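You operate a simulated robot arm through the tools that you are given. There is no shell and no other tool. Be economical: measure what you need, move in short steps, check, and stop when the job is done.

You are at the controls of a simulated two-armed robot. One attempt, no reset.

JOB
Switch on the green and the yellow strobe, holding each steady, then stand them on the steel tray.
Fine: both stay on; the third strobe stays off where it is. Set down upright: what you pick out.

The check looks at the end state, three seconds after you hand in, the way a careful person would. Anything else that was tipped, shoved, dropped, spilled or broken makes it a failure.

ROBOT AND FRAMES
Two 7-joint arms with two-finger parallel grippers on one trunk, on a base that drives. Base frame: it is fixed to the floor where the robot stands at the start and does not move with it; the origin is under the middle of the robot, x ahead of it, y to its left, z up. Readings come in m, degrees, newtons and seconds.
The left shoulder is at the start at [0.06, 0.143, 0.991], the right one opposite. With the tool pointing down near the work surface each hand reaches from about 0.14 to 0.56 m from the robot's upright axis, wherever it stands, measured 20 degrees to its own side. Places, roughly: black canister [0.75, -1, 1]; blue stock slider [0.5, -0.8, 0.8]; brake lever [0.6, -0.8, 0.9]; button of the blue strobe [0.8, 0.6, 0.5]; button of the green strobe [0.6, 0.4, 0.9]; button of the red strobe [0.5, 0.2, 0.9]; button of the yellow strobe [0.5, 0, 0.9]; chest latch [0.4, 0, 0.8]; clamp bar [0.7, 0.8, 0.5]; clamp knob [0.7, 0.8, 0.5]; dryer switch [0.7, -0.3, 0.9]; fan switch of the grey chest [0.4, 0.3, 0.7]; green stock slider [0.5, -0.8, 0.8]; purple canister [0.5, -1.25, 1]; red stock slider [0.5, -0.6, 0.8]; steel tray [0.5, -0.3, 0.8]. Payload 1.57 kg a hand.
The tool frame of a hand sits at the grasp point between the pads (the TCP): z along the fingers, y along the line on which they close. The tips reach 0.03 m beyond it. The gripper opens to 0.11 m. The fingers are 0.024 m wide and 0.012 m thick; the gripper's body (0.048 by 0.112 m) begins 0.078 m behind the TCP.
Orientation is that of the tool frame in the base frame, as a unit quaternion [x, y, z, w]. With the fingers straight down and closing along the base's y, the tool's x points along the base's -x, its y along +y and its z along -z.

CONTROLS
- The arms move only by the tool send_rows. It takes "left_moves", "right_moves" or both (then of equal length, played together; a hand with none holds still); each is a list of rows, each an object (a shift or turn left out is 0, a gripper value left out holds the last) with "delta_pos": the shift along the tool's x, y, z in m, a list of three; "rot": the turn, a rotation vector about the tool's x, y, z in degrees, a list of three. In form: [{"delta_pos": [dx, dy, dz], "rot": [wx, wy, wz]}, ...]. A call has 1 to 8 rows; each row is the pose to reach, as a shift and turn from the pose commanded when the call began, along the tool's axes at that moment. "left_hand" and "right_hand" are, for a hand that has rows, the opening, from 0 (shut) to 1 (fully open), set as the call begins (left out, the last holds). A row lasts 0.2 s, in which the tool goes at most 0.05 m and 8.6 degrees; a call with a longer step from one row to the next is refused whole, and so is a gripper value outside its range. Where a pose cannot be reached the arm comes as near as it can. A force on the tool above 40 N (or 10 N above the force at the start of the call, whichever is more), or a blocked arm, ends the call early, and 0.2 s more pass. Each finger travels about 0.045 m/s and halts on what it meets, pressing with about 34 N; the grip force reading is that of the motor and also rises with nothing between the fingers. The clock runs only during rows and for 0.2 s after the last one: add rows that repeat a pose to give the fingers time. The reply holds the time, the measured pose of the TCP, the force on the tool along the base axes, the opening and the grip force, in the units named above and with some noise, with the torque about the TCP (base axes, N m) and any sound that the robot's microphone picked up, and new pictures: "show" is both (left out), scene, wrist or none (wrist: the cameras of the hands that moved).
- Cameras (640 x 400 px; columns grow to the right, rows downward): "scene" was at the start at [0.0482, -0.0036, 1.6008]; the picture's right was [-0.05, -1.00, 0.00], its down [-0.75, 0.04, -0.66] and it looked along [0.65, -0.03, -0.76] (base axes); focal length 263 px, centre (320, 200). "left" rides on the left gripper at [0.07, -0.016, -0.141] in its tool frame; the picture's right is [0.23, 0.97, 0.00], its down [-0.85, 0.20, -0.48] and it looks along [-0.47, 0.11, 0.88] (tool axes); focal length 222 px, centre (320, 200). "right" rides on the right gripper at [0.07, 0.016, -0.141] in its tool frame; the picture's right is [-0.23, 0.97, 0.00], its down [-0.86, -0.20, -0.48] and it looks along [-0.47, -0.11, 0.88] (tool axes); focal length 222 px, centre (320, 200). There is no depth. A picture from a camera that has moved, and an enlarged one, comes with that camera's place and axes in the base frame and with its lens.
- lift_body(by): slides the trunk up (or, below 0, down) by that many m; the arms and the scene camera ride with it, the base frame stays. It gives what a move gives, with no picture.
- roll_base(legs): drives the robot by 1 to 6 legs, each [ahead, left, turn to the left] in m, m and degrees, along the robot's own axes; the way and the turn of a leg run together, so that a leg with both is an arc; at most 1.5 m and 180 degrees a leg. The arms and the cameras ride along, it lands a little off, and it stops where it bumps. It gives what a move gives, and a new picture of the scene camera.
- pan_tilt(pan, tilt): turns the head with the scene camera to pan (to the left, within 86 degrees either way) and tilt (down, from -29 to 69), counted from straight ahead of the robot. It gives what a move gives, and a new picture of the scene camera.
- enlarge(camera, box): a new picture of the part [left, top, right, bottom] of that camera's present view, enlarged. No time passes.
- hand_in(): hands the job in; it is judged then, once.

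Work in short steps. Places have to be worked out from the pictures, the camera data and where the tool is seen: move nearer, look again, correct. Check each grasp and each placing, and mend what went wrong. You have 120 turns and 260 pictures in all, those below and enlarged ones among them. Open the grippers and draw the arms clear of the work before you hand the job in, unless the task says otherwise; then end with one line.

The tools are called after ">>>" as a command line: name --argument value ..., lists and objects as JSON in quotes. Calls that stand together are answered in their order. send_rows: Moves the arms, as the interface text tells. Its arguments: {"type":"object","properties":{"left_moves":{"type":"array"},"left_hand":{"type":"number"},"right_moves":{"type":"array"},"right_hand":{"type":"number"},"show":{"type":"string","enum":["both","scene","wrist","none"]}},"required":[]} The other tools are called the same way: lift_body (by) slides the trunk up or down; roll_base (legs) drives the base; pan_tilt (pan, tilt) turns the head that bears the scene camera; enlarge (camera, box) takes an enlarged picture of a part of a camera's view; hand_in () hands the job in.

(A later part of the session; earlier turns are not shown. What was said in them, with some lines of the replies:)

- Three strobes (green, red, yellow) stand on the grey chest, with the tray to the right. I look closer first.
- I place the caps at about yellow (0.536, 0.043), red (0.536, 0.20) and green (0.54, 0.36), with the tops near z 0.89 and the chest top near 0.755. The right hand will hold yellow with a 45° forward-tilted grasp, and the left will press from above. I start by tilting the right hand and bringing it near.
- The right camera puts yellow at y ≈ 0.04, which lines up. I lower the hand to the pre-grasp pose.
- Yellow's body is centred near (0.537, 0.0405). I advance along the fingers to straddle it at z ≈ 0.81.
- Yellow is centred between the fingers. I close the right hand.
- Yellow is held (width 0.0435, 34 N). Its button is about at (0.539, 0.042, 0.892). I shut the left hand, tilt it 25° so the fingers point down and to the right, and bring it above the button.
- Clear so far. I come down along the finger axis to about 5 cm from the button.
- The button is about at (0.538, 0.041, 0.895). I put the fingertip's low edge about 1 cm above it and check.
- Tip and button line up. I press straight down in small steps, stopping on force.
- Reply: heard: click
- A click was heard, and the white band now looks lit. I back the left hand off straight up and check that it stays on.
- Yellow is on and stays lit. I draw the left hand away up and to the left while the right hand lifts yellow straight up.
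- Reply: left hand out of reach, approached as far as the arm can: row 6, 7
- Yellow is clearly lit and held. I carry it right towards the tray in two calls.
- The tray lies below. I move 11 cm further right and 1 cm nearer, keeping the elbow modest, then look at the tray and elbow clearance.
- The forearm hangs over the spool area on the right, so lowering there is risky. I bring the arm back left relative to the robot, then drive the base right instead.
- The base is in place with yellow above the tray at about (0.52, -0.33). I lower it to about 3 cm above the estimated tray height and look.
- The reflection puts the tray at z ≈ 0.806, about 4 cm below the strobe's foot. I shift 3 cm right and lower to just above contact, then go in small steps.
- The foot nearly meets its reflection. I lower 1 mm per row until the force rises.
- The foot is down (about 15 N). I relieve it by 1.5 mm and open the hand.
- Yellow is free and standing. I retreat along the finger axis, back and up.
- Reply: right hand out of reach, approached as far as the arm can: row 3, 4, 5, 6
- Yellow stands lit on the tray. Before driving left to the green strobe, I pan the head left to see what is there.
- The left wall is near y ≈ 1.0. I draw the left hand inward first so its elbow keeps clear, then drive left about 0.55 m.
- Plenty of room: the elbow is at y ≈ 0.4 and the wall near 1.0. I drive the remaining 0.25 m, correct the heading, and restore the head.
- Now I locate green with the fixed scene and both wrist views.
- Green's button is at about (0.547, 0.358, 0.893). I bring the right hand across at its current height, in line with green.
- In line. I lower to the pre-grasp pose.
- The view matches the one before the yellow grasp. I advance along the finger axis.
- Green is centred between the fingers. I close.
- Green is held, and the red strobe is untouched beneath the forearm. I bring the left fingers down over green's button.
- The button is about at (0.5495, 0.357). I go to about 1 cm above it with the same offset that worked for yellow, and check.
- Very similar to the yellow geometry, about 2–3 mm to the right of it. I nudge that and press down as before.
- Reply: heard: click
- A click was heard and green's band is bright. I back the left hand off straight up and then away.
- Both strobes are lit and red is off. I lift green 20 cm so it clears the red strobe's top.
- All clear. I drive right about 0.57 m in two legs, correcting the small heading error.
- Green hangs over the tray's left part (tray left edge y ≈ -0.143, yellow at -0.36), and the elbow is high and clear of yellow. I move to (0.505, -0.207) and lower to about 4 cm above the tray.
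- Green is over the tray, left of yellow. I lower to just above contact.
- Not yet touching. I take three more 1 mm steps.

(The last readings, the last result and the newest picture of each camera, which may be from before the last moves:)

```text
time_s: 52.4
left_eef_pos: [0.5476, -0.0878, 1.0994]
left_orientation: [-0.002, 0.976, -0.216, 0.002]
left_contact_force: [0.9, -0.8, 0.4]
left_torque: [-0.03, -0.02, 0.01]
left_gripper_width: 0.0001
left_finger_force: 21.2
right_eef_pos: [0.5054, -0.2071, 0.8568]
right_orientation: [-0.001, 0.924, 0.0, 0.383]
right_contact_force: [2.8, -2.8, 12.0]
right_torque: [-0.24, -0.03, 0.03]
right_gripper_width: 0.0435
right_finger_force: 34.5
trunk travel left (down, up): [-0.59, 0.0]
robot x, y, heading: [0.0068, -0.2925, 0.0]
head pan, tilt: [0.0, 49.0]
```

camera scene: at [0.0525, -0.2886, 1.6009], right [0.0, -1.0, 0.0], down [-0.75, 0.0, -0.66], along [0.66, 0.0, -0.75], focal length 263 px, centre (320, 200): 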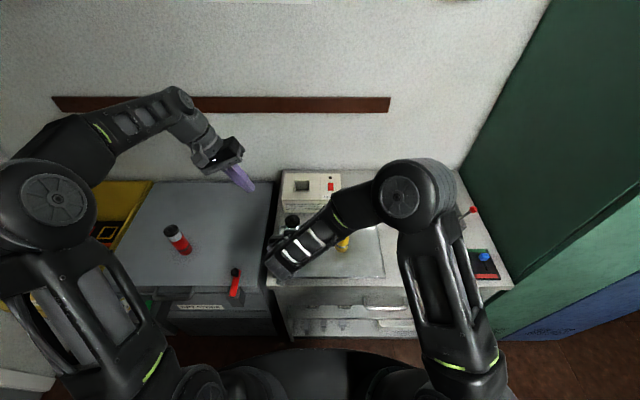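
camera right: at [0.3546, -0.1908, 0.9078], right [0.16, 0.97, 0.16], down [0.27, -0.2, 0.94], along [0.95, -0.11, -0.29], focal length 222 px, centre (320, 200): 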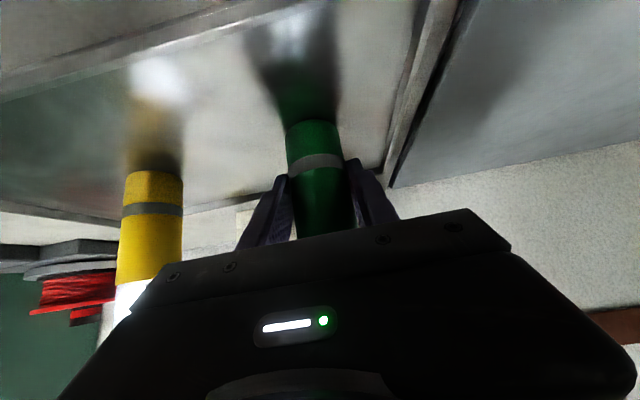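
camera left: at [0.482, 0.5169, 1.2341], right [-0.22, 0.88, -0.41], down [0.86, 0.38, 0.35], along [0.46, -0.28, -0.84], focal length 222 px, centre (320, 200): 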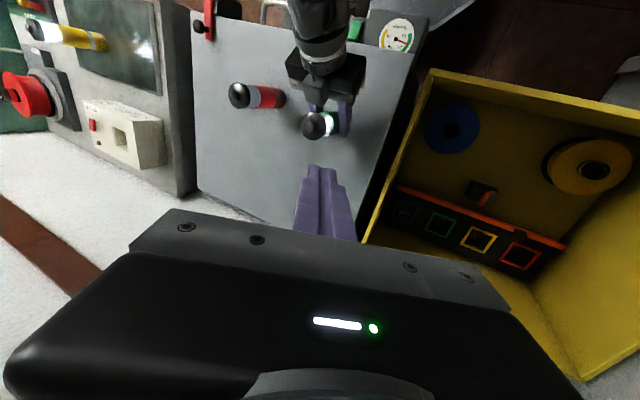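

Contact (12 N). I relieve slightly and open the hand; yellow is still about 6 cm away from the opening finger.

>>> send_rows --right_moves '[{"delta_pos": [-0.0007, 0, -0.0007]}, {"delta_pos": [-0.0007, 0, -0.0007]}]' --show "none"

>>> send_rows --right_moves '[{"delta_pos": [0, 0, 0]}, {"delta_pos": [0, 0, 0]}, {"delta_pos": [0, 0, 0]}, {"delta_pos": [0, 0, 0]}, {"delta_pos": [0, 0, 0]}]' --right_hand 1 --show "wrist"

```text
time_s: 53.0
left_eef_pos: [0.5481, -0.0881, 1.0982]
left_orientation: [-0.002, 0.976, -0.216, 0.0]
left_contact_force: [-0.1, -0.5, 1.0]
left_torque: [-0.01, 0.04, 0.01]
left_gripper_width: 0.0002
left_finger_force: 21.3
right_eef_pos: [0.5042, -0.2059, 0.8562]
right_orientation: [-0.001, 0.925, 0.0, 0.381]
right_contact_force: [3.9, -1.2, 8.6]
right_torque: [-0.18, -0.3, 0.02]
right_gripper_width: 0.0431
right_finger_force: 34.4
trunk travel left (down, up): [-0.59, 0.0]
robot x, y, heading: [0.0026, -0.2878, 0.3]
head pan, tilt: [0.0, 49.0]
```

```text
time_s: 54.2
left_eef_pos: [0.5476, -0.0877, 1.099]
left_orientation: [-0.001, 0.976, -0.217, 0.0]
left_contact_force: [0.1, 0.0, -0.1]
left_torque: [0.0, 0.0, -0.01]
left_gripper_width: 0.0
left_finger_force: 21.7
right_eef_pos: [0.5039, -0.2067, 0.8566]
right_orientation: [-0.001, 0.924, 0.0, 0.383]
right_contact_force: [-0.6, -0.4, -0.1]
right_torque: [0.01, -0.01, 0.02]
right_gripper_width: 0.1101
right_finger_force: 0.1
trunk travel left (down, up): [-0.59, 0.0]
robot x, y, heading: [0.001, -0.2886, 0.0]
head pan, tilt: [0.0, 49.0]
camera right: at [0.3533, -0.1907, 0.9064], right [0.16, 0.97, 0.16], down [0.27, -0.2, 0.94], along [0.95, -0.11, -0.29], focal length 222 px, centre (320, 200)
```

right: 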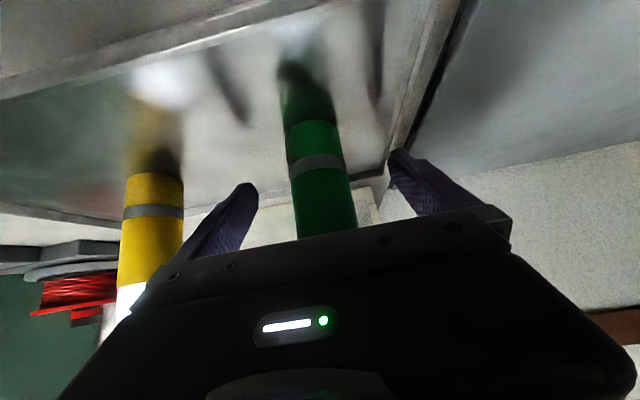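

Green stands free. I retreat along the finger axis and then up, and open the left hand.

>>> send_rows --right_moves '[{"delta_pos": [0, 0, -0.03]}, {"delta_pos": [0, 0, -0.06]}, {"delta_pos": [0, 0, -0.09]}, {"delta_pos": [-0.03, 0, -0.12]}, {"delta_pos": [-0.06, 0, -0.15]}, {"delta_pos": [-0.06, 0, -0.15]}]' --left_moves '[{"delta_pos": [0, 0, -0.01]}, {"delta_pos": [0, 0, -0.02]}, {"delta_pos": [0, 0, -0.03]}, {"delta_pos": [0, 0, -0.03]}, {"delta_pos": [0, 0, -0.03]}, {"delta_pos": [0, 0, -0.03]}]' --left_hand 1

```text
time_s: 55.6
left_eef_pos: [0.5481, -0.0745, 1.1253]
left_orientation: [-0.002, 0.976, -0.217, 0.002]
left_contact_force: [-0.1, 0.4, -0.3]
left_torque: [-0.02, 0.02, 0.02]
left_gripper_width: 0.1101
left_finger_force: 0.0
right_eef_pos: [0.44, -0.2074, 1.0061]
right_orientation: [0.0, 0.924, 0.0, 0.383]
right_contact_force: [-0.2, 0.8, -0.2]
right_torque: [0.0, -0.01, 0.01]
right_gripper_width: 0.1099
right_finger_force: 0.1
trunk travel left (down, up): [-0.59, 0.0]
robot x, y, heading: [0.0032, -0.2901, 0.2]
head pan, tilt: [0.0, 49.0]
camera scene: at [0.053, -0.2885, 1.6008], right [0.0, -1.0, 0.0], down [-0.76, 0.0, -0.66], along [0.66, 0.0, -0.76], focal length 263 px, centre (320, 200)
camera right: at [0.2899, -0.1924, 1.0556], right [0.16, 0.97, 0.16], down [0.27, -0.2, 0.94], along [0.95, -0.11, -0.29], focal length 222 px, centre (320, 200)
camera left: at [0.4789, -0.0288, 1.2606], right [-0.23, 0.88, -0.41], down [0.85, 0.39, 0.35], along [0.47, -0.27, -0.84], focal length 222 px, centre (320, 200)
```

scene: 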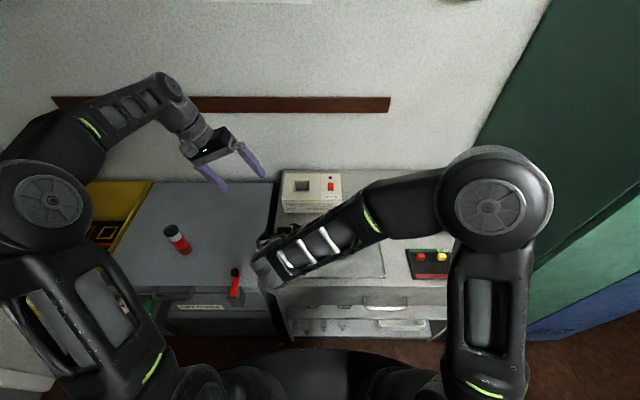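
right: 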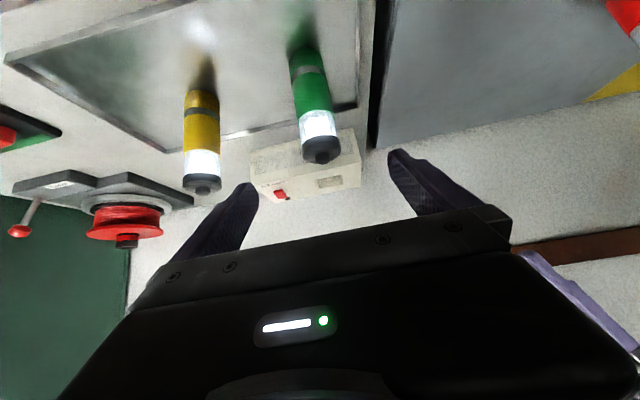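
left: 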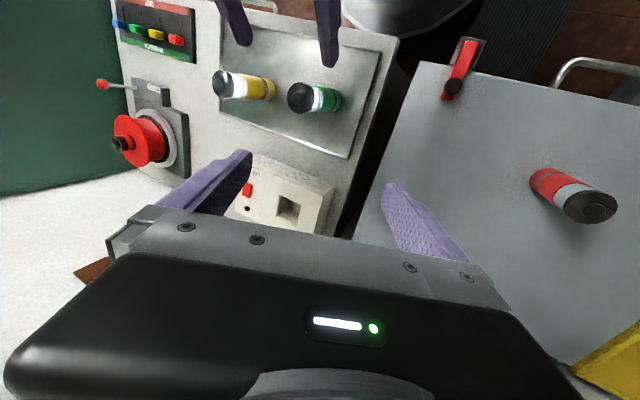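

Both strobes stand lit on the tray and red is off in its place. I back the robot away to clear the arms and take a last look.

>>> roll_base --legs '[[-0.25, 0, 0]]'

>>> enlarge --camera "scene" --box '[140, 110, 460, 310]'

>>> enlarge --camera "right" --box '[140, 20, 460, 220]'

```text
time_s: 57.5
left_eef_pos: [0.2948, -0.071, 1.1262]
left_orientation: [-0.005, 0.976, -0.216, 0.003]
left_contact_force: [-0.9, -0.2, 0.7]
left_torque: [0.0, -0.04, -0.01]
left_gripper_width: 0.1101
left_finger_force: 0.1
right_eef_pos: [0.1891, -0.208, 1.0054]
right_orientation: [-0.003, 0.924, 0.0, 0.381]
right_contact_force: [-0.4, 0.7, 0.6]
right_torque: [0.03, 0.0, 0.01]
right_gripper_width: 0.1101
right_finger_force: 0.0
trunk travel left (down, up): [-0.59, 0.0]
robot x, y, heading: [-0.2455, -0.2945, 0.7]
head pan, tilt: [0.0, 49.0]
camera scene: at [-0.1991, -0.2898, 1.6009], right [0.01, -1.0, 0.0], down [-0.75, -0.01, -0.66], along [0.66, 0.01, -0.75], focal length 263 px, centre (320, 200)
```

scene: 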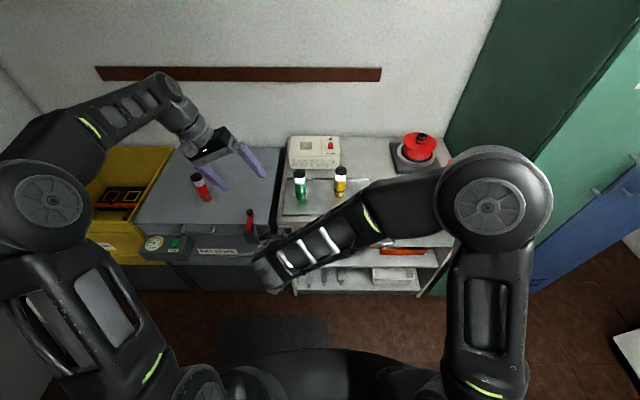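

```text
2.00 times, centred on (300, 210) of scene
camera zoom: at [-0.1991, -0.2898, 1.6009], right [0.01, -1.0, 0.0], down [-0.75, -0.01, -0.66], along [0.66, 0.01, -0.75], focal length 525 px, centre (360, 180)
```

zoom: 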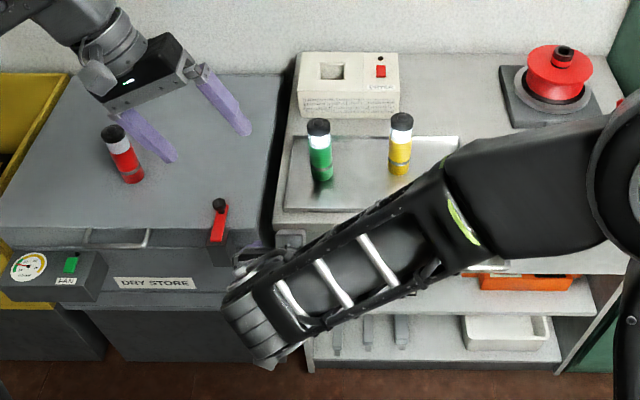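

```text
2.00 times, centred on (300, 120) of right
camera zoom: at [0.038, -0.192, 1.0556], right [0.15, 0.98, 0.16], down [0.27, -0.2, 0.94], along [0.95, -0.1, -0.29], focal length 444 px, centre (360, 360)
```

zoom: 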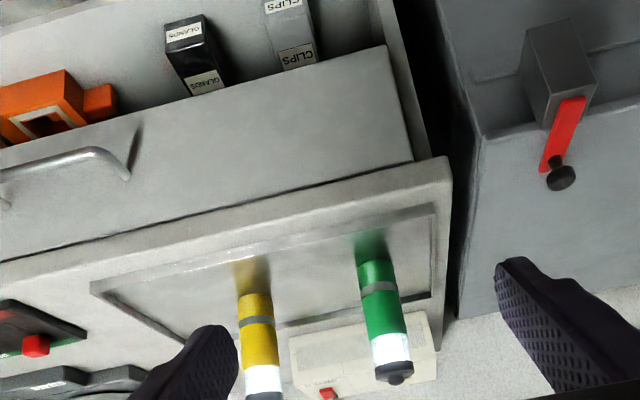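

Both strobes are lit and upright on the tray, red is unmoved and off, and the arms are clear. I hand in.

>>> hand_in

```text
The job is handed in.
```

The green and yellow strobes are switched on and standing upright on the steel tray; the red strobe is still off in its original place.
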